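You operate a simulated robot arm through the tools that you are given. There is no shell and no other tool.

The job below is to be done with a simulated robot arm. You get a single attempt, and the scene is never put back.

Task
Finish winding the blue band and slip the keeper ring over the roll.
Fine: stand the spool on its coloured mark, then set the drag lever back to Light. Set down upright: blue spool.

The check looks at the end state, three seconds after you hand in, the way a careful person would. Anything else that was tipped, shoved, dropped, spilled or broken makes it a failure.

Robot
A 7-joint arm with a two-finger parallel gripper, fixed in place. Base frame: the origin is on the floor under the middle of its stand, x ahead of it, y to its left, z up. Readings come in m, degrees, newtons and seconds.
It reaches about 1.247 m from its shoulder. Its first joint turns from -132.0 to 132.0 degrees. Payload 3.91 kg.
Tool frame: the origin (TCP) lies between the finger pads and is the grasp point; the fingertips stand 0.03 m ahead of it; z points along the fingers, y is the line along which they close. Largest opening 0.11 m; finger width 0.02, thickness 0.01; the body of the gripper, 0.048 by 0.112 m, starts 0.055 m behind the TCP.
Orientation is told as [roll, pitch, yaw] about the base's x, y, z axes, in that order, counted from this pose: with the fingers straight down and closing along the base's y, the tool's x points along the base's -x, its y along +y and its z along -z.

Tools
- The arm moves only by the tool servo_tool. Its argument "increments" is text: rows parted by semicolons, each of 7 numbers parted by spaces: the turn, a rotation vector about the tool's x, y, z in degrees, then the shift along the tool's x, y, z in m, then the gripper command, from -1 (shut) to 1 (fully open), values between in proportion. In form: rx ry rz tx ty tz hand; .... A call has 1 to 20 rows; each row is the pose to reach, as a shift and turn from the pose commanded when the call began, along the tool's axes at that moment. Each row takes 0.2 s and may step no farther than 0.05 m and 8.6 degrees from the row before; otherwise, or with a gripper value out of range, the whole call is refused. Where a pose cannot be reached the arm comes as near as it can. A force on the tool above 40 N (or 10 N above the force at the start of the call, whichever is more), or a blocked arm, ends the call early, and 0.2 s more pass. The fingers move at their own pace (about 0.108 m/s each) and stop on an object; they squeeze with about 20 N. The grip force told is the motor's: it shows also when the fingers shut on nothing. Time passes only in rows, and 0.2 s behind the last, so rows that repeat a pose let the fingers close. It gives the time, the measured TCP pose, the force on the tool (base axes), the opening and the grip force at its end, in the units of the frame above (readings bear some noise), with the torque about the TCP (base axes, N m) and any sound that the robot's microphone picked up.
- Cameras (640 x 400 px; columns grow to the right, rows downward): "scene" is fixed at [0.2089, -0.5114, 1.5761]; the picture's right is [0.98, -0.18, 0.00], its down [-0.07, -0.37, -0.93] and it looks along [0.17, 0.91, -0.38] (base axes); focal length 323 px, centre (320, 200). "wrist" rides on the gripper at [0.072, 0.017, -0.103] in the tool frame; the picture's right is [-0.23, 0.97, 0.00], its down [-0.76, -0.18, -0.62] and it looks along [-0.61, -0.14, 0.78] (tool axes); focal length 222 px, centre (320, 200). There is no depth. A picture from a camera that has moved, and an enlarged one, comes with that camera's place and axes in the base frame and with its lens. The place of the scene camera against the robot may be out by one fixed shift of up to 0.025 m in any direction.
- grab_frame(camera): a new picture of that camera. The clock stands still meanwhile.
- close_up(camera, box): a new picture of the part [left, top, right, bottom] of that camera's present view, enlarged. The clock stands still meanwhile.
- hand_in(): hands the job in; it is judged then, once.

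Places have to be worked out from the pictures, the camera data and where the tool is seen. Open the gripper and draw the arm clear of the work before you hand the job in, unless the task says otherwise.

The tools are called by a JSON object that holds its "name" and its "arguments". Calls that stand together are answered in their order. servo_tool: Moves the arm, as the interface text tells. Its arguments: {"type":"object","properties":{"increments":{"type":"string"}},"required":["increments"]} The other tools are called the same way: grab_frame (camera) takes a picture; close_up (camera, box) takes an enlarged picture of a part of a camera's view; hand_in () hands the job in.

At the start:

```text
time_s: 0.0
tool_pos: [0.3968, 0.5504, 1.1045]
orientation: [-0.1, 0.0, 0.0]
wrist_force: [-0.3, 0.3, 0.4]
ft_torque: [0.02, -0.01, -0.02]
opening: 0.11
grip_force: 0.2
```

scene: 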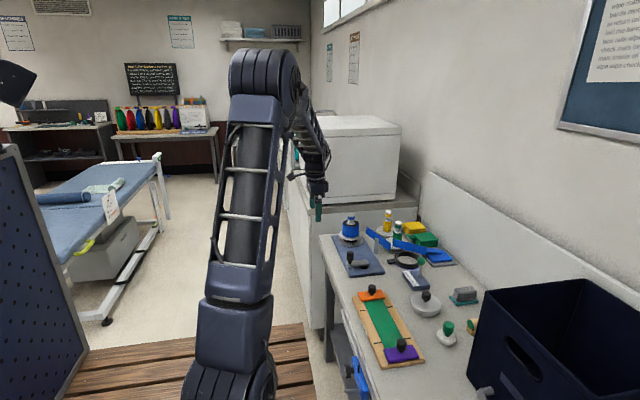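
wrist: 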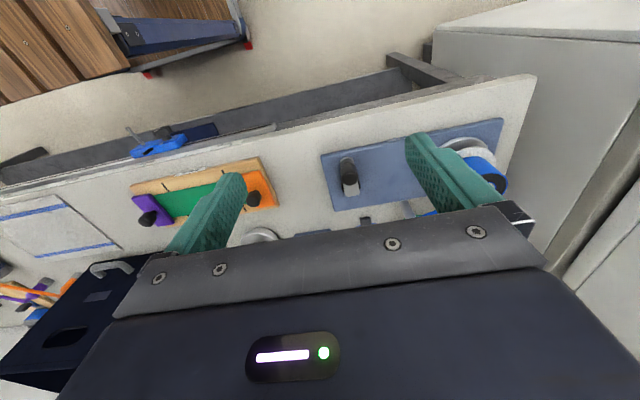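

I begin by looking at the bench more closely with enlarged pictures of the scene camera, before moving anything.

{"name": "close_up", "arguments": {"camera": "scene", "box": [310, 190, 480, 296]}}

{"name": "close_up", "arguments": {"camera": "scene", "box": [330, 260, 500, 400]}}

{"name": "close_up", "arguments": {"camera": "wrist", "box": [300, 60, 560, 222]}}

```text
3.76 times, centred on (395, 243) of scene
camera zoom: at [0.2089, -0.5114, 1.5761], right [0.98, -0.18, 0.0], down [-0.07, -0.37, -0.93], along [0.17, 0.91, -0.38], focal length 1216 px, centre (38, 38)
```

zoom: 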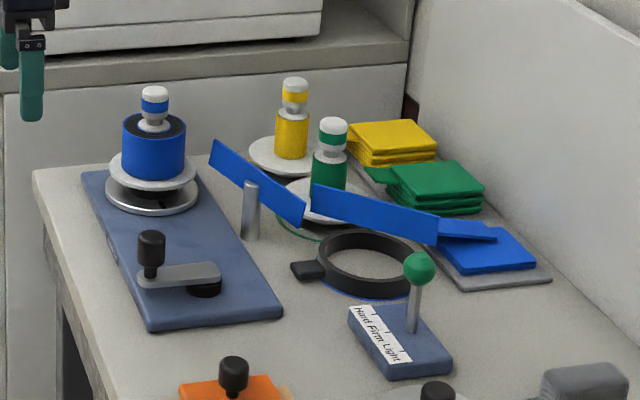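

```text
2.86 times, centred on (415, 330) of scene
camera zoom: at [0.2089, -0.5114, 1.5761], right [0.98, -0.18, 0.0], down [-0.07, -0.37, -0.93], along [0.17, 0.91, -0.38], focal length 923 px, centre (49, -171)
```

zoom: 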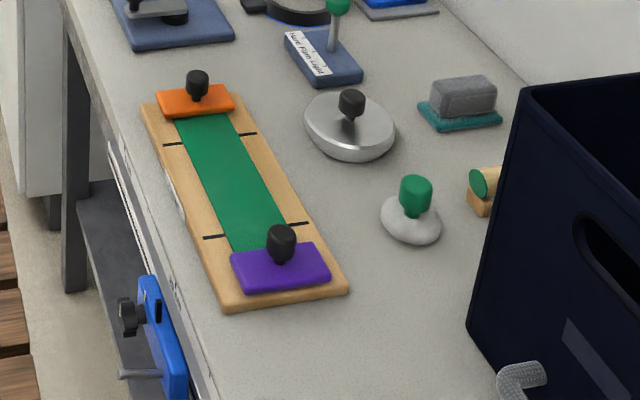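

```text
2.46 times, centred on (430, 141) of wrist
camera zoom: at [0.3224, 0.5667, 1.2078], right [0.23, 0.97, 0.0], down [0.76, -0.18, 0.62], along [0.61, -0.14, -0.78], focal length 547 px, centre (49, 345)
```

zoom: 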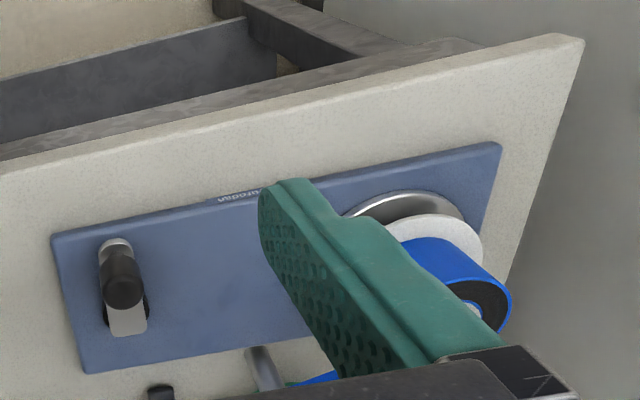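

The winder, guide post, band path, keeper ring and drag lever are visible. I zoom further to read the labels, lever position and marks, and the wall notices.

{"name": "close_up", "arguments": {"camera": "scene", "box": [380, 235, 440, 295]}}

{"name": "close_up", "arguments": {"camera": "scene", "box": [330, 205, 400, 280]}}

{"name": "close_up", "arguments": {"camera": "scene", "box": [375, 205, 465, 270]}}

{"name": "close_up", "arguments": {"camera": "scene", "box": [560, 0, 640, 140]}}

{"name": "close_up", "arguments": {"camera": "scene", "box": [320, 25, 370, 90]}}

{"name": "close_up", "arguments": {"camera": "scene", "box": [110, 10, 220, 140]}}

```text
6.67 times, centred on (410, 265) of scene
camera zoom: at [0.2089, -0.5114, 1.5761], right [0.98, -0.18, 0.0], down [-0.07, -0.37, -0.93], along [0.17, 0.91, -0.38], focal length 2153 px, centre (-280, -233)
```

zoom: 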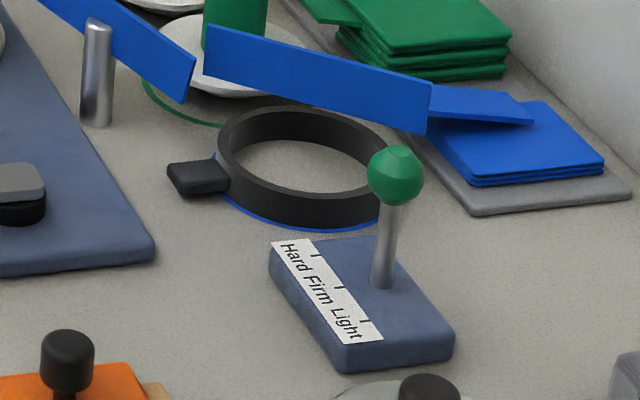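

```text
5.33 times, centred on (365, 242) of scene
camera zoom: at [0.2089, -0.5114, 1.5761], right [0.98, -0.18, 0.0], down [-0.07, -0.37, -0.93], along [0.17, 0.91, -0.38], focal length 1723 px, centre (80, -27)
```

zoom: 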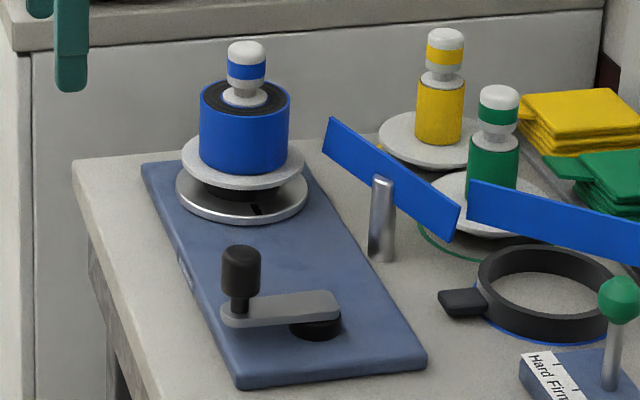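

```text
6.15 times, centred on (420, 238) of scene
camera zoom: at [0.2089, -0.5114, 1.5761], right [0.98, -0.18, 0.0], down [-0.07, -0.37, -0.93], along [0.17, 0.91, -0.38], focal length 1988 px, centre (-295, -31)
```

zoom: 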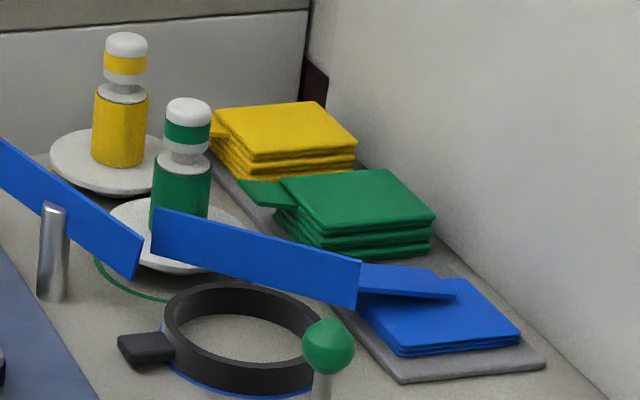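

```text
2.86 times, centred on (600, 70) of scene
camera zoom: at [0.2089, -0.5114, 1.5761], right [0.98, -0.18, 0.0], down [-0.07, -0.37, -0.93], along [0.17, 0.91, -0.38], focal length 923 px, centre (-480, 571)
```

zoom: 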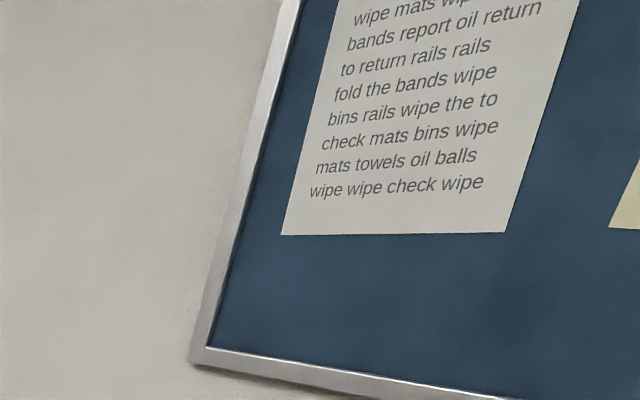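

```text
6.15 times, centred on (345, 58) of scene
camera zoom: at [0.2089, -0.5114, 1.5761], right [0.98, -0.18, 0.0], down [-0.07, -0.37, -0.93], along [0.17, 0.91, -0.38], focal length 1988 px, centre (166, 1077)
```

zoom: 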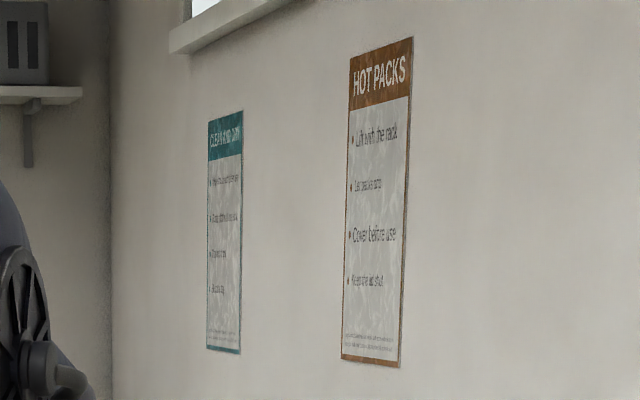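

```text
3.08 times, centred on (165, 75) of scene
camera zoom: at [0.2089, -0.5114, 1.5761], right [0.98, -0.18, 0.0], down [-0.07, -0.37, -0.93], along [0.17, 0.91, -0.38], focal length 994 px, centre (797, 585)
```

zoom: 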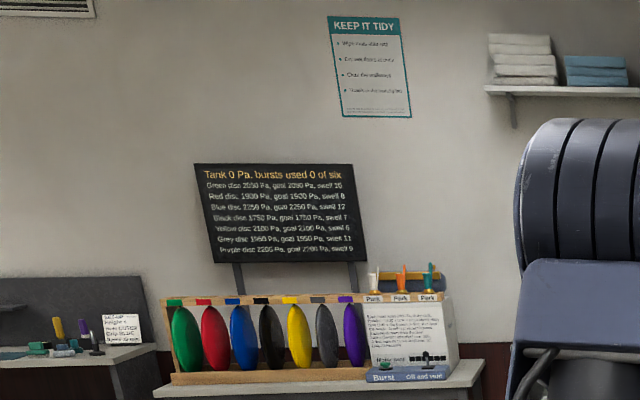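

No notice bears on the winding itself. The lever stem looks to be beside "Firm", and a blue circle (the spool's mark) lies under the keeper ring. I raise the arm and bring the wrist camera over the winder for a better look.

{"name": "servo_tool", "arguments": {"increments": "0 0 0 -0.03 0.006 -0.03 1; 0 0 0 -0.06 0.012 -0.06 1; 0 0 0 -0.09 0.018 -0.09 1; 0 0 0 -0.12 0.024 -0.12 1; 0 0 0 -0.145 0.03 -0.145 1"}}

```text
time_s: 1.2
tool_pos: [0.5401, 0.5805, 1.2503]
orientation: [0.0, 0.0, 0.1]
wrist_force: [-0.8, -0.7, 0.6]
ft_torque: [-0.03, -0.05, 0.02]
opening: 0.1101
grip_force: 0.1
```

The arm moved freely to (0.540, 0.581, 1.250). I take wrist and scene pictures.

{"name": "grab_frame", "arguments": {"camera": "wrist"}}

{"name": "grab_frame", "arguments": {"camera": "scene"}}

```text
taken
camera wrist: at [0.466, 0.5964, 1.3532], right [0.23, 0.97, 0.0], down [0.76, -0.18, 0.62], along [0.61, -0.14, -0.78], focal length 222 px, centre (320, 200)
```

wrist: 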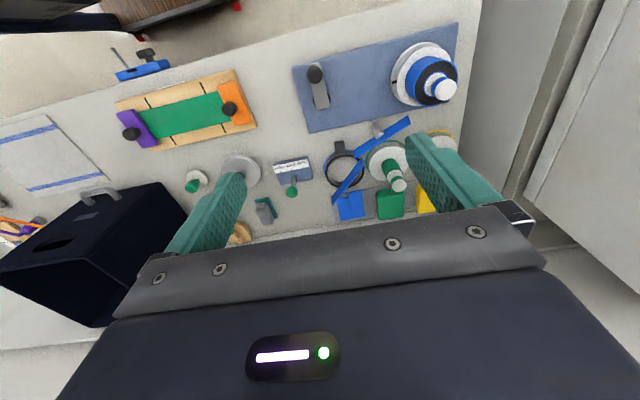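

```text
taken
```

scene: 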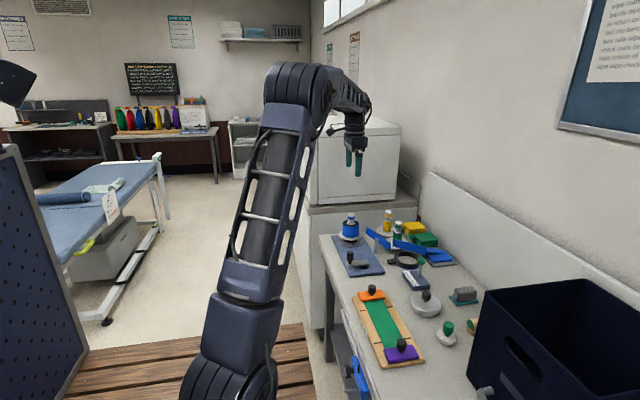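

The whole winder area is now visible from above. I enlarge the parts to read labels and positions.

{"name": "close_up", "arguments": {"camera": "wrist", "box": [280, 20, 480, 145]}}

{"name": "close_up", "arguments": {"camera": "wrist", "box": [260, 110, 460, 235]}}

{"name": "close_up", "arguments": {"camera": "wrist", "box": [270, 140, 350, 210]}}

```text
3.20 times, centred on (380, 82) of wrist
camera zoom: at [0.466, 0.5964, 1.3532], right [0.23, 0.97, 0.0], down [0.76, -0.18, 0.62], along [0.61, -0.14, -0.78], focal length 711 px, centre (128, 576)
```

zoom: 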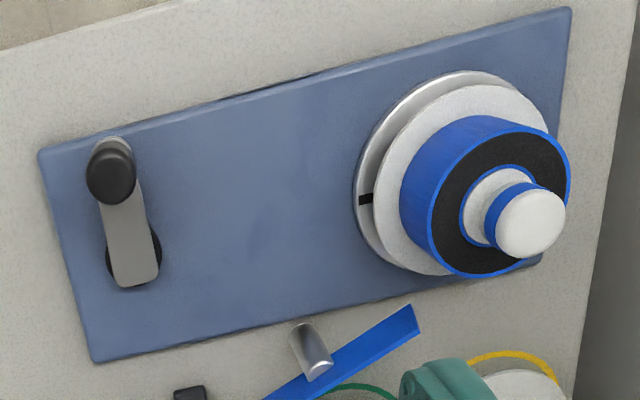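

```text
3.20 times, centred on (360, 172) of wrist
camera zoom: at [0.466, 0.5964, 1.3532], right [0.23, 0.97, 0.0], down [0.76, -0.18, 0.62], along [0.61, -0.14, -0.78], focal length 711 px, centre (192, 288)
```

zoom: 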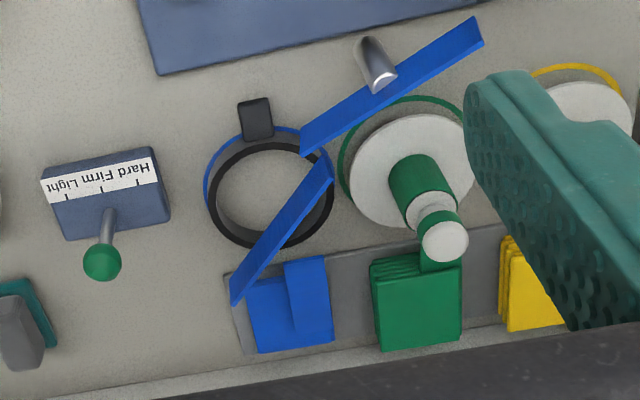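

```text
5.71 times, centred on (310, 175) of wrist
camera zoom: at [0.466, 0.5964, 1.3532], right [0.23, 0.97, 0.0], down [0.76, -0.18, 0.62], along [0.61, -0.14, -0.78], focal length 1269 px, centre (377, 343)
```

zoom: 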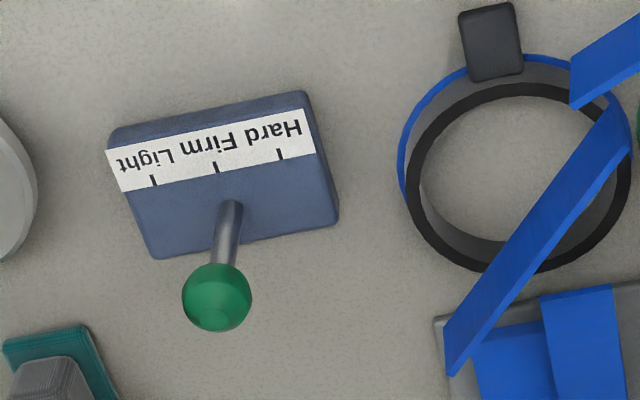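

From above: the lever stem stands vertical beside the "Firm" tick; the ring's tab points toward the robot; the band passes the far (+x) side of the post. There seems to be a small label on the winder's front edge, so I move back and lower to read it.

{"name": "servo_tool", "arguments": {"increments": "0 0 0 0.035 0.003 0.028 1; 0 0 0 0.07 0.006 0.056 1; 0 0 0 0.105 0.01 0.085 1; 0 0 0 0.14 0.013 0.113 1; 0 0 0 0.175 0.016 0.142 1; 0 0 0 0.21 0.02 0.17 1"}}

{"name": "grab_frame", "arguments": {"camera": "wrist"}}

```text
time_s: 2.6
tool_pos: [0.3316, 0.599, 1.0782]
orientation: [0.1, -0.1, -0.1]
wrist_force: [1.4, -0.7, -0.1]
ft_torque: [0.0, 0.0, 0.02]
opening: 0.1098
grip_force: 0.1
```

```text
taken
camera wrist: at [0.2575, 0.6163, 1.1827], right [0.23, 0.97, 0.0], down [0.76, -0.18, 0.62], along [0.61, -0.14, -0.78], focal length 222 px, centre (320, 200)
```

wrist: 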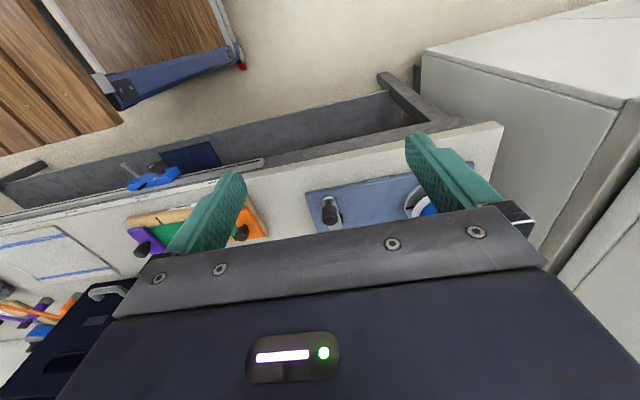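

The winder's front edge is between the fingers now; I enlarge it to read the label.

{"name": "close_up", "arguments": {"camera": "wrist", "box": [340, 160, 430, 215]}}

{"name": "close_up", "arguments": {"camera": "wrist", "box": [300, 160, 440, 235]}}

```text
7.11 times, centred on (385, 188) of wrist
camera zoom: at [0.2575, 0.6163, 1.1827], right [0.23, 0.97, 0.0], down [0.76, -0.18, 0.62], along [0.61, -0.14, -0.78], focal length 1580 px, centre (-142, 289)
```

zoom: 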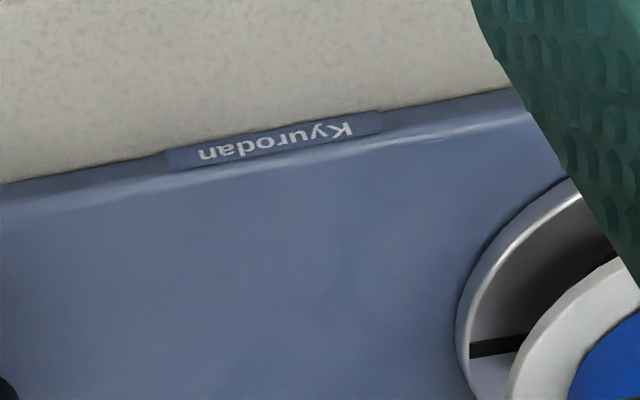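

```text
4.57 times, centred on (370, 198) of wrist
camera zoom: at [0.2575, 0.6163, 1.1827], right [0.23, 0.97, 0.0], down [0.76, -0.18, 0.62], along [0.61, -0.14, -0.78], focal length 1015 px, centre (91, 211)
```

zoom: 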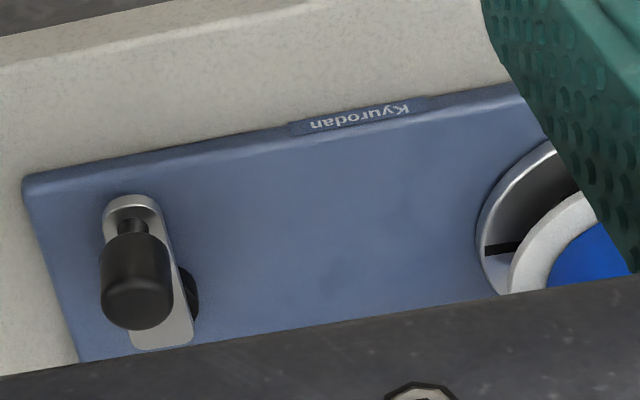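

The label is only a brand name ("Kyurodan"). Triangulating from the wrist views, the crank handle top is near (0.540, 0.568, 0.884), the hub near (0.60, 0.568), the spool axis near (0.595, 0.775), and the band runs to the roll's +x side (so the spool should wind counter-clockwise seen from above). I move above the handle.

{"name": "servo_tool", "arguments": {"increments": "0 0 0 -0.042 -0.006 0.01 0.6; 0 0 0 -0.084 -0.012 0.02 0.4; 0 0 0 -0.126 -0.018 0.03 0.2; 0 0 0 -0.168 -0.025 0.06 0.1; 0 0 0 -0.2084 -0.031 0.098 0.1; 0 0 0 -0.2084 -0.031 0.098 0.1"}}

{"name": "close_up", "arguments": {"camera": "scene", "box": [320, 180, 440, 280]}}

{"name": "grab_frame", "arguments": {"camera": "wrist"}}

```text
refused: row 4 steps farther than a row can; nothing moved
```

```text
4.00 times, centred on (380, 230) of scene
camera zoom: at [0.2089, -0.5114, 1.5761], right [0.98, -0.18, 0.0], down [-0.07, -0.37, -0.93], along [0.17, 0.91, -0.38], focal length 1292 px, centre (80, 80)
```

zoom: 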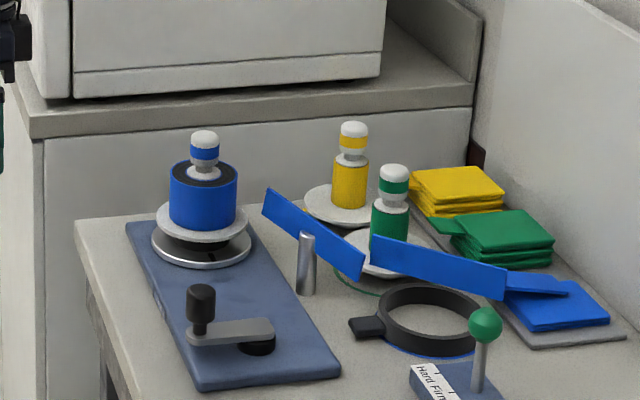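

```text
taken
camera wrist: at [0.2575, 0.6163, 1.1827], right [0.23, 0.97, 0.0], down [0.76, -0.18, 0.62], along [0.61, -0.14, -0.78], focal length 222 px, centre (320, 200)
```

wrist: 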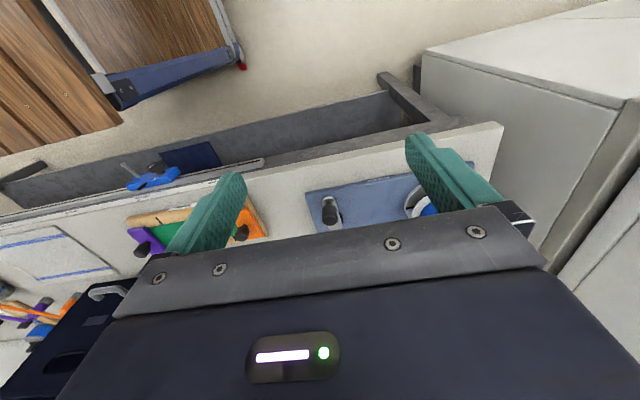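

That call was refused because one row stepped too far; nothing moved. I repeat it with smaller, even steps to hover above the handle.

{"name": "servo_tool", "arguments": {"increments": "0 0 0 -0.035 -0.005 0.016 0.6; 0 0 0 -0.07 -0.01 0.032 0.4; 0 0 0 -0.105 -0.0155 0.049 0.2; 0 0 0 -0.14 -0.021 0.065 0.1; 0 0 0 -0.175 -0.026 0.082 0.1; 0 0 0 -0.2084 -0.031 0.098 0.1; 0 0 0 -0.2084 -0.031 0.098 0.1"}}

{"name": "close_up", "arguments": {"camera": "scene", "box": [320, 180, 440, 280]}}

{"name": "grab_frame", "arguments": {"camera": "wrist"}}

```text
time_s: 4.2
tool_pos: [0.5399, 0.5687, 0.9829]
orientation: [0.1, 0.0, 0.1]
wrist_force: [-0.7, 0.4, 0.3]
ft_torque: [0.0, -0.02, -0.01]
opening: 0.0605
grip_force: 0.0
```

```text
4.00 times, centred on (380, 230) of scene
camera zoom: at [0.2089, -0.5114, 1.5761], right [0.98, -0.18, 0.0], down [-0.07, -0.37, -0.93], along [0.17, 0.91, -0.38], focal length 1292 px, centre (80, 80)
```

zoom: 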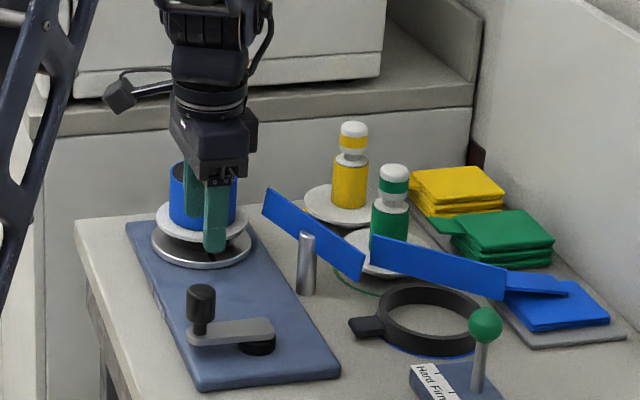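

```text
taken
camera wrist: at [0.4657, 0.5861, 1.0859], right [0.23, 0.97, 0.0], down [0.76, -0.18, 0.62], along [0.61, -0.14, -0.78], focal length 222 px, centre (320, 200)
```

wrist: 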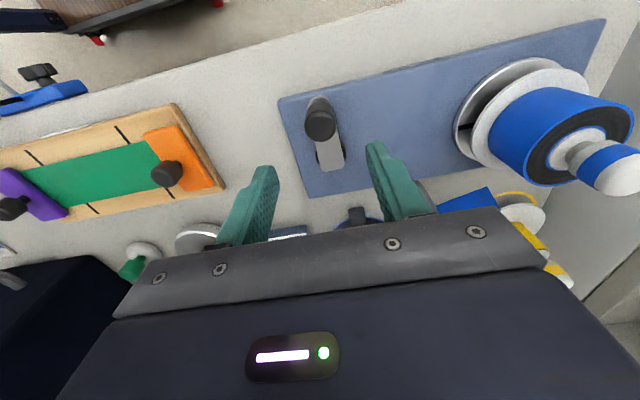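

The gripper hovers above the handle. I take an enlarged wrist picture to refine the handle and hub places.

{"name": "close_up", "arguments": {"camera": "wrist", "box": [270, 70, 400, 200]}}

{"name": "close_up", "arguments": {"camera": "wrist", "box": [430, 30, 640, 210]}}

```text
3.08 times, centred on (335, 135) of wrist
camera zoom: at [0.4657, 0.5861, 1.0859], right [0.23, 0.97, 0.0], down [0.76, -0.18, 0.62], along [0.61, -0.14, -0.78], focal length 684 px, centre (274, 400)
```

zoom: 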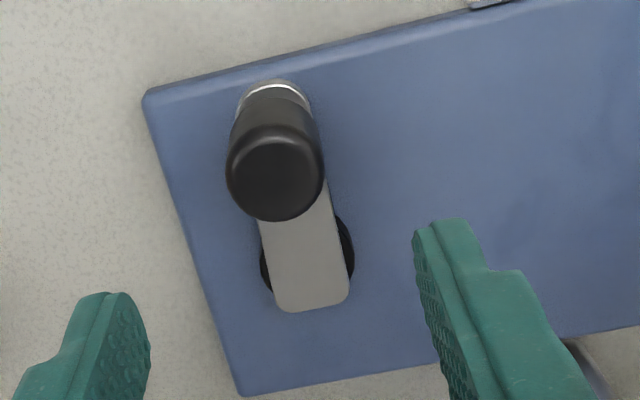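

```text
2.22 times, centred on (535, 120) of wrist
camera zoom: at [0.4657, 0.5861, 1.0859], right [0.23, 0.97, 0.0], down [0.76, -0.18, 0.62], along [0.61, -0.14, -0.78], focal length 494 px, centre (-158, 378)
```

zoom: 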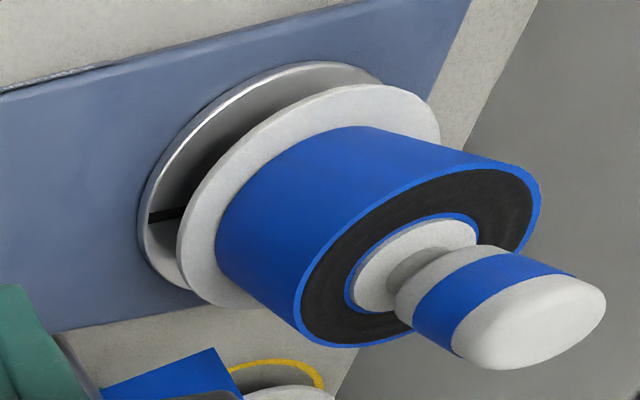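

Handle refined to (0.539, 0.569), top 0.887, about 29 mm across; hub about (0.600, 0.569), so crank radius about 0.061. I descend around the handle and close.

{"name": "servo_tool", "arguments": {"increments": "0 0 0 0.0007 0 0.04 0.1; 0 0 0 0.0007 0 0.08 0.1; 0 0 0 0.0007 0 0.11 0.1; 0 0 0 0.0007 0 0.11 -1; 0 0 0 0.0007 0 0.11 -1; 0 0 0 0.0007 0 0.11 -1"}}

{"name": "close_up", "arguments": {"camera": "scene", "box": [320, 180, 440, 280]}}

```text
time_s: 5.6
tool_pos: [0.5391, 0.5696, 0.8716]
orientation: [0.0, 0.0, -0.1]
wrist_force: [-0.6, -3.3, 1.3]
ft_torque: [-0.51, -0.26, -0.2]
opening: 0.0296
grip_force: 45.3
```

```text
4.00 times, centred on (380, 230) of scene
camera zoom: at [0.2089, -0.5114, 1.5761], right [0.98, -0.18, 0.0], down [-0.07, -0.37, -0.93], along [0.17, 0.91, -0.38], focal length 1292 px, centre (80, 80)
```

zoom: 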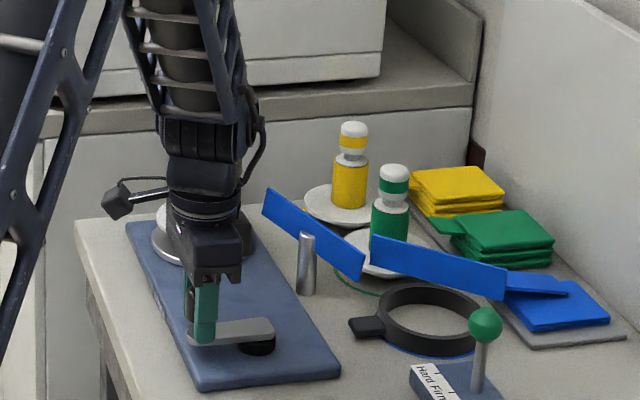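

The handle is held (opening 29.6 mm). I try a gentle 36° of cranking counter-clockwise (seen from above) and watch the forces, turntable and band.

{"name": "servo_tool", "arguments": {"increments": "0 0 0 -0.00075 -0.00954 0 -1; 0 0 0 -0.00299 -0.01885 0 -1; 0 0 0 -0.00665 -0.02769 0 -1; 0 0 0 -0.01165 -0.03585 0 -1"}}

{"name": "close_up", "arguments": {"camera": "scene", "box": [320, 180, 440, 280]}}

{"name": "grab_frame", "arguments": {"camera": "wrist"}}

```text
time_s: 6.6
tool_pos: [0.5515, 0.5329, 0.8711]
orientation: [0.0, -0.1, 0.0]
wrist_force: [-0.3, 4.4, 2.4]
ft_torque: [-0.57, -0.16, 0.25]
opening: 0.0296
grip_force: 44.8
```

```text
4.00 times, centred on (380, 230) of scene
camera zoom: at [0.2089, -0.5114, 1.5761], right [0.98, -0.18, 0.0], down [-0.07, -0.37, -0.93], along [0.17, 0.91, -0.38], focal length 1292 px, centre (80, 80)
```

zoom: 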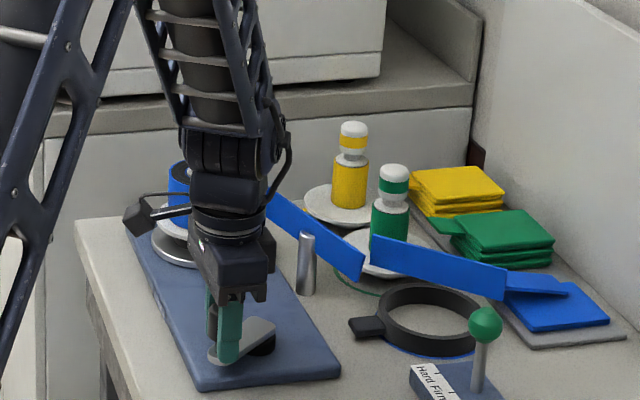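

```text
taken
camera wrist: at [0.4778, 0.5498, 0.9747], right [0.23, 0.97, 0.0], down [0.76, -0.18, 0.62], along [0.61, -0.14, -0.78], focal length 222 px, centre (320, 200)
```

wrist: 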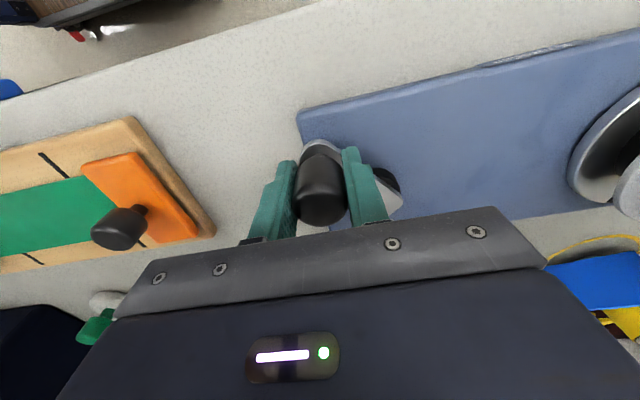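

The crank turned easily (about 4 N). I look closely at the turntable to see which way it moved.

{"name": "close_up", "arguments": {"camera": "wrist", "box": [540, 60, 640, 230]}}

{"name": "close_up", "arguments": {"camera": "scene", "box": [335, 210, 375, 250]}}

```text
2.35 times, centred on (590, 145) of wrist
camera zoom: at [0.4778, 0.5498, 0.9747], right [0.23, 0.97, 0.0], down [0.76, -0.18, 0.62], along [0.61, -0.14, -0.78], focal length 523 px, centre (-315, 329)
```

zoom: 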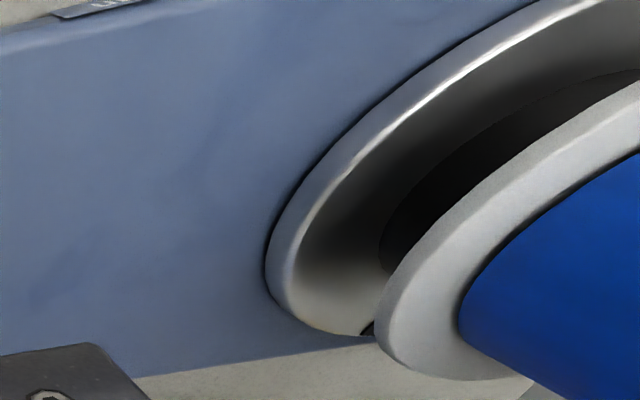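

```text
10.00 times, centred on (355, 230) of scene
camera zoom: at [0.2089, -0.5114, 1.5761], right [0.98, -0.18, 0.0], down [-0.07, -0.37, -0.93], along [0.17, 0.91, -0.38], focal length 3230 px, centre (-30, -100)
```

zoom: 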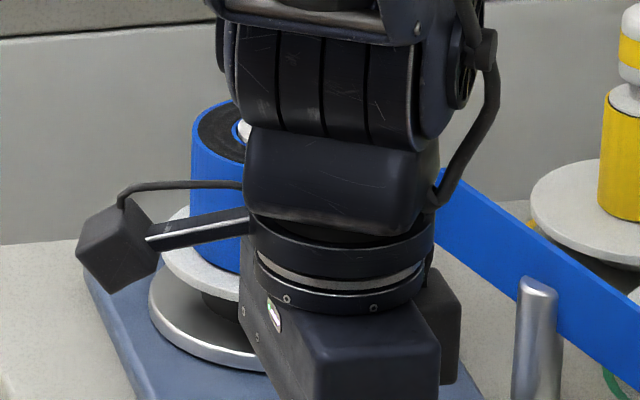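

The turntable's dark mark turned counter-clockwise along with the crank, which is the direction that pulls the band in. I crank one full slow turn the same way.

{"name": "servo_tool", "arguments": {"increments": "0 0 0 -0.01338 -0.01338 0 -1; 0 0 0 -0.03025 -0.02198 0 -1; 0 0 0 -0.04894 -0.02494 0 -1; 0 0 0 -0.06764 -0.02198 0 -1; 0 0 0 -0.08451 -0.01338 0 -1; 0 0 0 -0.09789 0 0 -1; 0 0 0 -0.10649 0.01687 0 -1; 0 0 0 -0.10944 0.03556 0 -1; 0 0 0 -0.10649 0.05426 0 -1; 0 0 0 -0.09789 0.07112 0 -1; 0 0 0 -0.08451 0.08451 0 -1; 0 0 0 -0.06764 0.0931 0 -1; 0 0 0 -0.04894 0.09606 0 -1; 0 0 0 -0.03025 0.0931 0 -1; 0 0 0 -0.01338 0.08451 0 -1; 0 0 0 0 0.07112 0 -1; 0 0 0 0.0086 0.05426 0 -1; 0 0 0 0.01156 0.03556 0 -1; 0 0 0 0.0086 0.01687 0 -1; 0 0 0 0 0 0 -1"}}

{"name": "close_up", "arguments": {"camera": "scene", "box": [320, 180, 480, 280]}}

{"name": "grab_frame", "arguments": {"camera": "wrist"}}

```text
time_s: 8.2
tool_pos: [0.6613, 0.5388, 0.869]
orientation: [-0.2, -0.3, -0.2]
wrist_force: [6.9, 0.1, -3.2]
ft_torque: [0.74, -0.58, -0.2]
opening: 0.0295
grip_force: 44.9
stopped in row 7: the force on the tool passed its limit at 68 N (the readings are from after the stop); the commanded pose is now the measured one
```

```text
4.00 times, centred on (400, 230) of scene
camera zoom: at [0.2089, -0.5114, 1.5761], right [0.98, -0.18, 0.0], down [-0.07, -0.37, -0.93], along [0.17, 0.91, -0.38], focal length 1292 px, centre (0, 80)
```

zoom: 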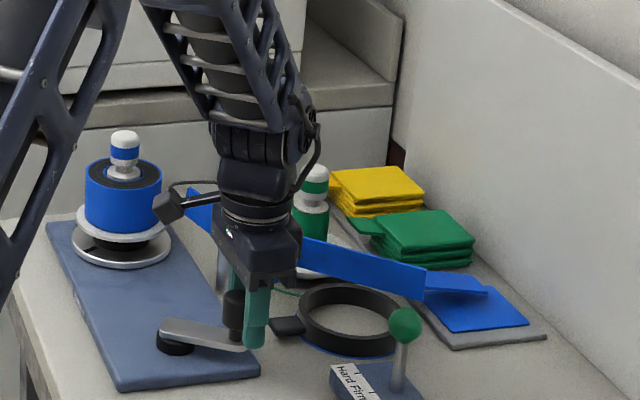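

```text
taken
camera wrist: at [0.5869, 0.5561, 0.9736], right [0.23, 0.97, 0.0], down [0.76, -0.18, 0.63], along [0.61, -0.15, -0.78], focal length 222 px, centre (320, 200)
```

wrist: 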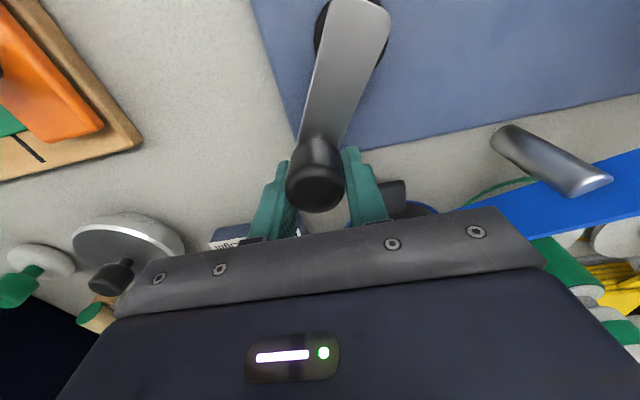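

The call stopped at about 150° of crank with a force spike; the handle seems shifted slightly in the grip. I look closer to see whether something blocked it.

{"name": "close_up", "arguments": {"camera": "wrist", "box": [220, 0, 460, 230]}}

{"name": "close_up", "arguments": {"camera": "scene", "box": [330, 205, 400, 280]}}

{"name": "close_up", "arguments": {"camera": "scene", "box": [375, 225, 465, 280]}}

```text
1.74 times, centred on (340, 115) of wrist
camera zoom: at [0.5869, 0.5561, 0.9736], right [0.23, 0.97, 0.0], down [0.76, -0.18, 0.63], along [0.61, -0.15, -0.78], focal length 386 px, centre (285, 348)
```

zoom: 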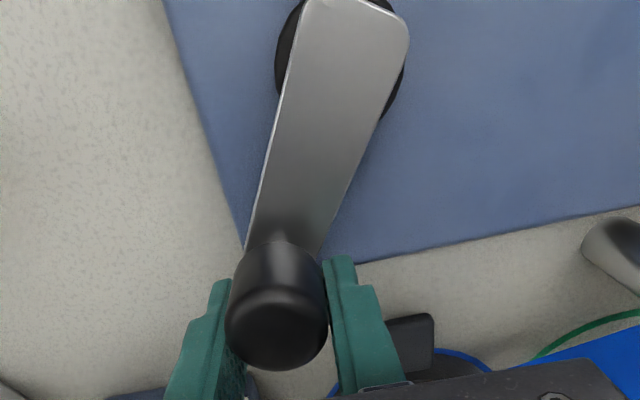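

```text
5.33 times, centred on (365, 242) of scene
camera zoom: at [0.2089, -0.5114, 1.5761], right [0.98, -0.18, 0.0], down [-0.07, -0.37, -0.93], along [0.17, 0.91, -0.38], focal length 1723 px, centre (80, -27)
```

zoom: 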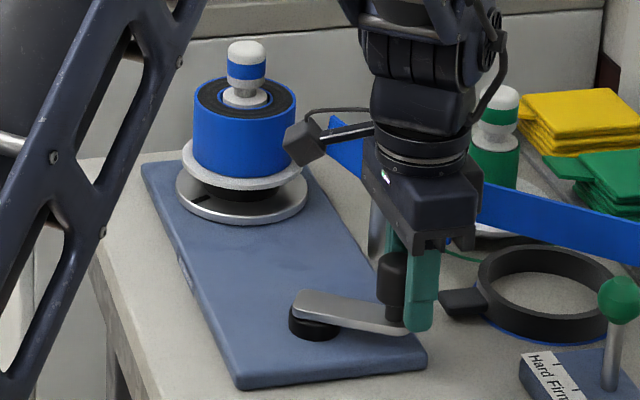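

```text
7.11 times, centred on (420, 252) of scene
camera zoom: at [0.2089, -0.5114, 1.5761], right [0.98, -0.18, 0.0], down [-0.07, -0.37, -0.93], along [0.17, 0.91, -0.38], focal length 2297 px, centre (-391, -173)
```

zoom: 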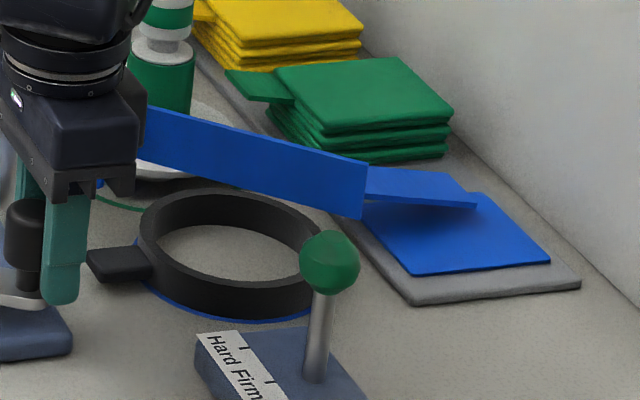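

The roll has grown and the blue pile lost a layer, so winding works. The handle sits at about (0.650, 0.5385), having slid 11 mm back between the fingers, so I open slightly, re-centre on it and grip again.

{"name": "servo_tool", "arguments": {"increments": "0 0 0 0 0 -0.002 -0.2; 0 0 0 0 0 -0.004 -0.2; 0 0 0 0.006 0 -0.004 -0.2; 0 0 0 0.0113 0 -0.004 -0.2; 0 0 0 0.0113 0 -0.004 -1; 0 0 0 0.0113 0 -0.004 -1; 0 0 0 0.0113 0 -0.004 -1"}}

{"name": "close_up", "arguments": {"camera": "wrist", "box": [220, 0, 460, 230]}}

```text
time_s: 9.8
tool_pos: [0.6491, 0.5386, 0.8733]
orientation: [-0.3, -0.2, -0.3]
wrist_force: [0.0, -2.0, -3.2]
ft_torque: [0.74, 0.08, 0.1]
opening: 0.0295
grip_force: 44.4
```

```text
1.74 times, centred on (340, 115) of wrist
camera zoom: at [0.5746, 0.5561, 0.9773], right [0.23, 0.97, 0.0], down [0.76, -0.18, 0.63], along [0.61, -0.15, -0.78], focal length 386 px, centre (285, 348)
```

zoom: 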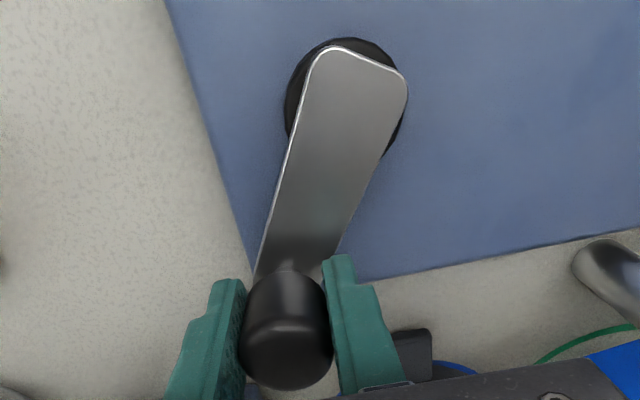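

The handle is centred again. I continue counter-clockwise more slowly (8° per row) for about 80° and check for slip.

{"name": "servo_tool", "arguments": {"increments": "0 0 0 -0.00386 0.00727 0 -1; 0 0 0 -0.00668 0.015 0 -1; 0 0 0 -0.0084 0.02305 0 -1; 0 0 0 -0.00897 0.03126 0 -1; 0 0 0 -0.0084 0.03948 0 -1; 0 0 0 -0.00668 0.04752 0 -1; 0 0 0 -0.00386 0.05526 0 -1; 0 0 0 0 0.06253 0 -1; 0 0 0 0.00484 0.06919 0 -1; 0 0 0 0.01055 0.07511 0 -1"}}

{"name": "grab_frame", "arguments": {"camera": "wrist"}}

{"name": "close_up", "arguments": {"camera": "scene", "box": [320, 180, 480, 280]}}

```text
time_s: 12.0
tool_pos: [0.6401, 0.6136, 0.874]
orientation: [-0.2, -0.3, -0.3]
wrist_force: [6.4, -14.1, 6.6]
ft_torque: [0.63, 0.25, 0.8]
opening: 0.0288
grip_force: 45.5
```

```text
taken
camera wrist: at [0.5655, 0.6304, 0.9776], right [0.23, 0.97, 0.0], down [0.76, -0.18, 0.63], along [0.61, -0.15, -0.78], focal length 222 px, centre (320, 200)
```

wrist: 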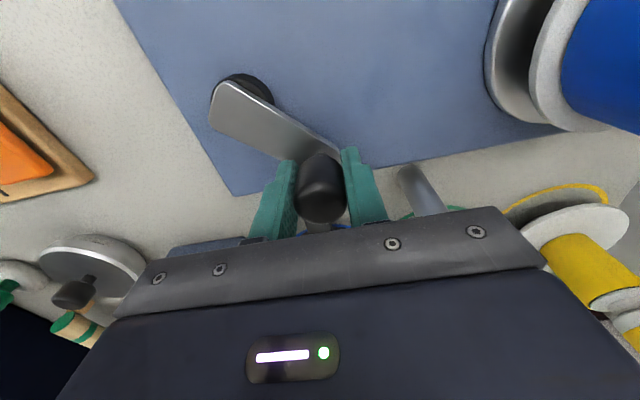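

```text
4.00 times, centred on (400, 230) of scene
camera zoom: at [0.2089, -0.5114, 1.5761], right [0.98, -0.18, 0.0], down [-0.07, -0.37, -0.93], along [0.17, 0.91, -0.38], focal length 1292 px, centre (0, 80)
```

zoom: 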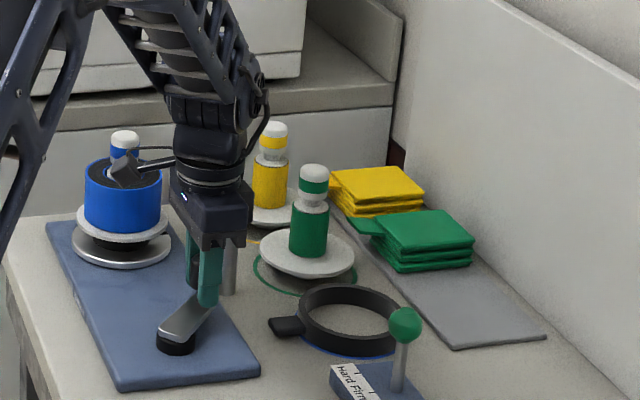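

The blue pile and the free band are gone: the band now seems fully on the roll. I check closely for any loose tail before releasing the crank.

{"name": "close_up", "arguments": {"camera": "scene", "box": [335, 200, 405, 260]}}

{"name": "close_up", "arguments": {"camera": "wrist", "box": [440, 0, 640, 140]}}

{"name": "close_up", "arguments": {"camera": "wrist", "box": [200, 60, 400, 230]}}

```text
6.67 times, centred on (370, 230) of scene
camera zoom: at [0.2089, -0.5114, 1.5761], right [0.98, -0.18, 0.0], down [-0.07, -0.37, -0.93], along [0.17, 0.91, -0.38], focal length 2153 px, centre (-13, 0)
```

zoom: 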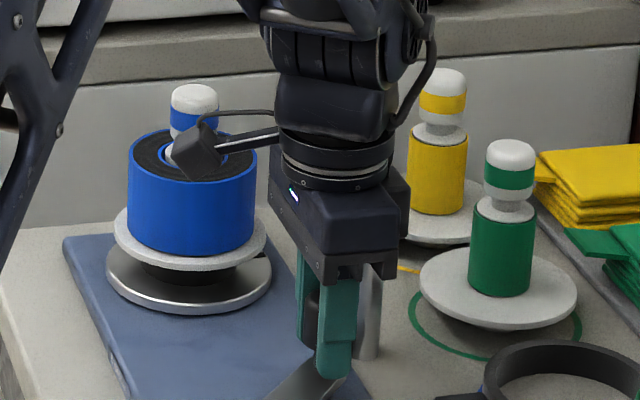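

```text
2.86 times, centred on (540, 70) of wrist
camera zoom: at [0.5655, 0.6304, 0.9776], right [0.23, 0.97, 0.0], down [0.76, -0.18, 0.63], along [0.61, -0.15, -0.78], focal length 635 px, centre (-309, 571)
```

zoom: 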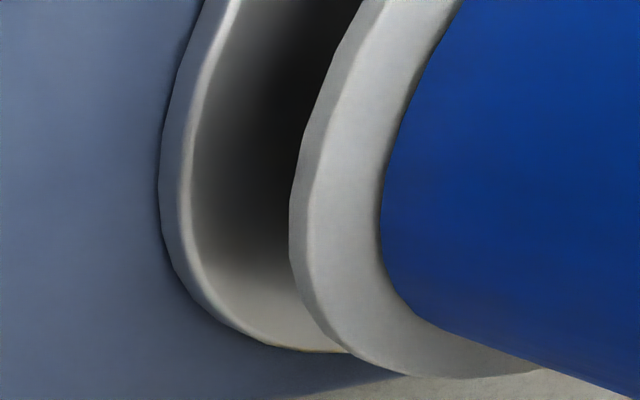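

```text
2.35 times, centred on (300, 145) of wrist
camera zoom: at [0.5655, 0.6304, 0.9776], right [0.23, 0.97, 0.0], down [0.76, -0.18, 0.63], along [0.61, -0.15, -0.78], focal length 523 px, centre (367, 329)
```

zoom: 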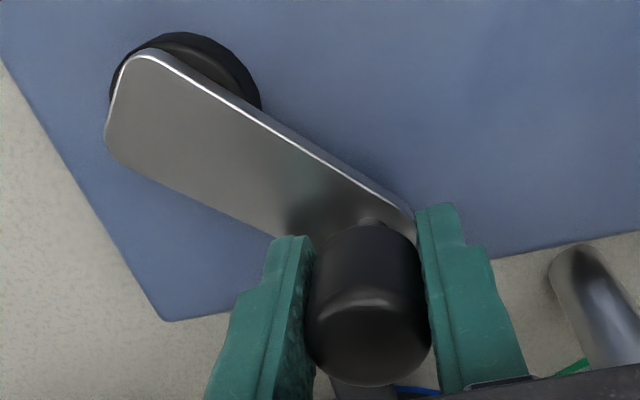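

Visually the band is fully wound and nothing is left on the tray. I ease the crank forward a few more degrees to confirm it is at the end (resistance rather than more band).

{"name": "servo_tool", "arguments": {"increments": "0 0 0 0.00158 0.00133 0 -1; 0 0 0 0.00315 0.00265 0 -1; 0 0 0 0.00482 0.00386 0 -1; 0 0 0 0.00648 0.00507 0 -1; 0 0 0 0.00823 0.00616 0 -1; 0 0 0 0.00998 0.00725 0 -1"}}

{"name": "close_up", "arguments": {"camera": "wrist", "box": [200, 60, 400, 230]}}

{"name": "close_up", "arguments": {"camera": "scene", "box": [335, 200, 405, 260]}}

```text
time_s: 13.4
tool_pos: [0.6294, 0.6212, 0.8736]
orientation: [-0.1, -0.2, -0.4]
wrist_force: [4.3, -10.8, 3.5]
ft_torque: [0.66, 0.18, 0.52]
opening: 0.0297
grip_force: 45.5
```

```text
2.35 times, centred on (300, 145) of wrist
camera zoom: at [0.5547, 0.6384, 0.9773], right [0.23, 0.97, 0.0], down [0.76, -0.18, 0.63], along [0.61, -0.15, -0.78], focal length 523 px, centre (367, 329)
```

zoom: 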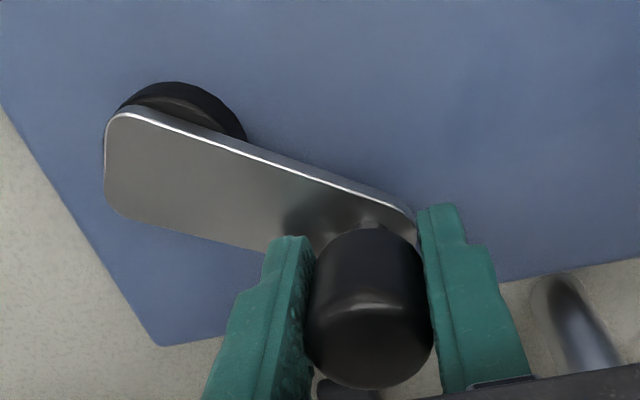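

```text
6.67 times, centred on (370, 230) of scene
camera zoom: at [0.2089, -0.5114, 1.5761], right [0.98, -0.18, 0.0], down [-0.07, -0.37, -0.93], along [0.17, 0.91, -0.38], focal length 2153 px, centre (-13, 0)
```

zoom: 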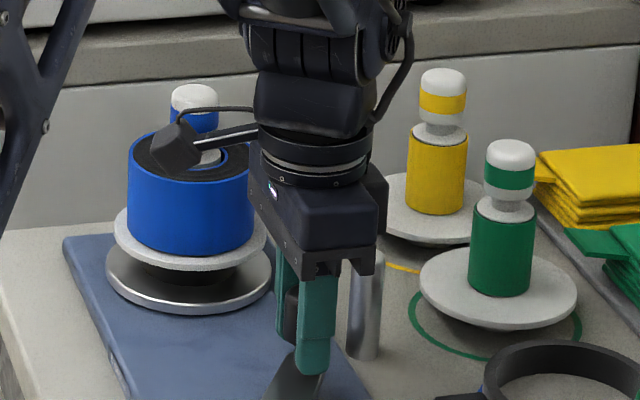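

The crank moved on with light drag and the roll's size did not change, so winding is complete. I release the handle, rise straight up and check nothing unwinds.

{"name": "servo_tool", "arguments": {"increments": "0 0 0 0 0 0 -0.2; 0 0 0 0 0 0 0; 0 0 0 0 0 -0.03 0; 0 0 0 0 0 -0.07 0; 0 0 0 0 0 -0.11 0; 0 0 0 0.03 -0.02 -0.15 0; 0 0 0 0.06 -0.04 -0.18 0; 0 0 0 0.09 -0.06 -0.21 0.2"}}

{"name": "grab_frame", "arguments": {"camera": "wrist"}}

{"name": "close_up", "arguments": {"camera": "scene", "box": [320, 180, 480, 280]}}

```text
refused: row 6 steps farther than a row can; nothing moved
```

```text
taken
camera wrist: at [0.5547, 0.6384, 0.9773], right [0.23, 0.97, 0.0], down [0.76, -0.18, 0.63], along [0.61, -0.15, -0.78], focal length 222 px, centre (320, 200)
```

wrist: 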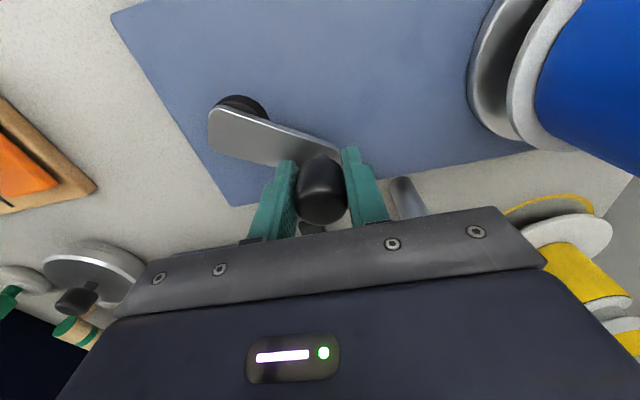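

```text
4.00 times, centred on (400, 230) of scene
camera zoom: at [0.2089, -0.5114, 1.5761], right [0.98, -0.18, 0.0], down [-0.07, -0.37, -0.93], along [0.17, 0.91, -0.38], focal length 1292 px, centre (0, 80)
```

zoom: 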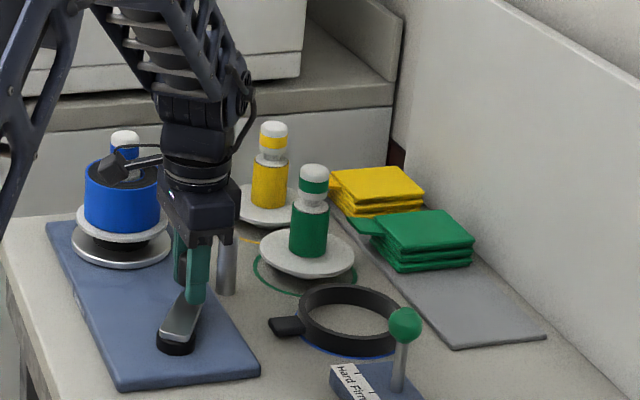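

One row was too long, so it was refused. I repeat with smaller steps: open, rise straight up, then back off for an overview.

{"name": "servo_tool", "arguments": {"increments": "0 0 0 0 0 0 -0.2; 0 0 0 0 0 0 0; 0 0 0 0 0 -0.03 0; 0 0 0 0 0 -0.07 0; 0 0 0 0 0 -0.11 0; 0 0 0 0 0 -0.15 0; 0 0 0 0.02 -0.01 -0.19 0; 0 0 0 0.04 -0.02 -0.23 0; 0 0 0 0.06 -0.03 -0.27 0.2; 0 0 0 0.07 -0.035 -0.31 0.2"}}

{"name": "grab_frame", "arguments": {"camera": "wrist"}}

{"name": "close_up", "arguments": {"camera": "scene", "box": [320, 180, 480, 280]}}

```text
time_s: 15.6
tool_pos: [0.5565, 0.5882, 1.1827]
orientation: [-0.3, -0.2, -0.3]
wrist_force: [0.2, 0.0, 0.0]
ft_torque: [-0.03, 0.05, 0.02]
opening: 0.0661
grip_force: 0.1
```

```text
taken
camera wrist: at [0.4828, 0.6052, 1.2857], right [0.23, 0.97, 0.0], down [0.76, -0.18, 0.63], along [0.61, -0.15, -0.78], focal length 222 px, centre (320, 200)
```

wrist: 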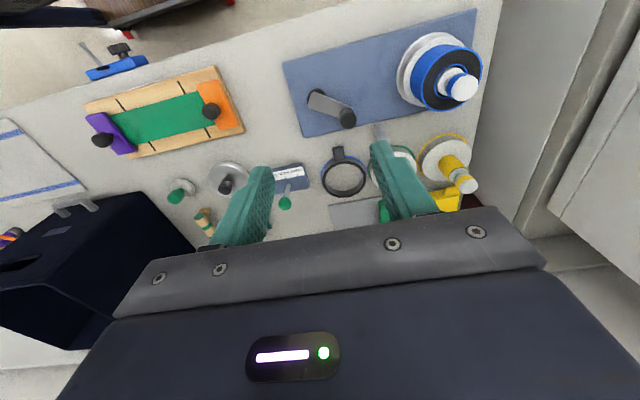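

```text
4.00 times, centred on (400, 230) of scene
camera zoom: at [0.2089, -0.5114, 1.5761], right [0.98, -0.18, 0.0], down [-0.07, -0.37, -0.93], along [0.17, 0.91, -0.38], focal length 1292 px, centre (0, 80)
```

zoom: 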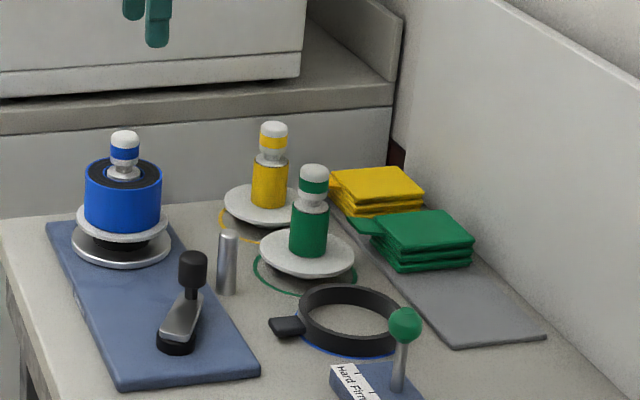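

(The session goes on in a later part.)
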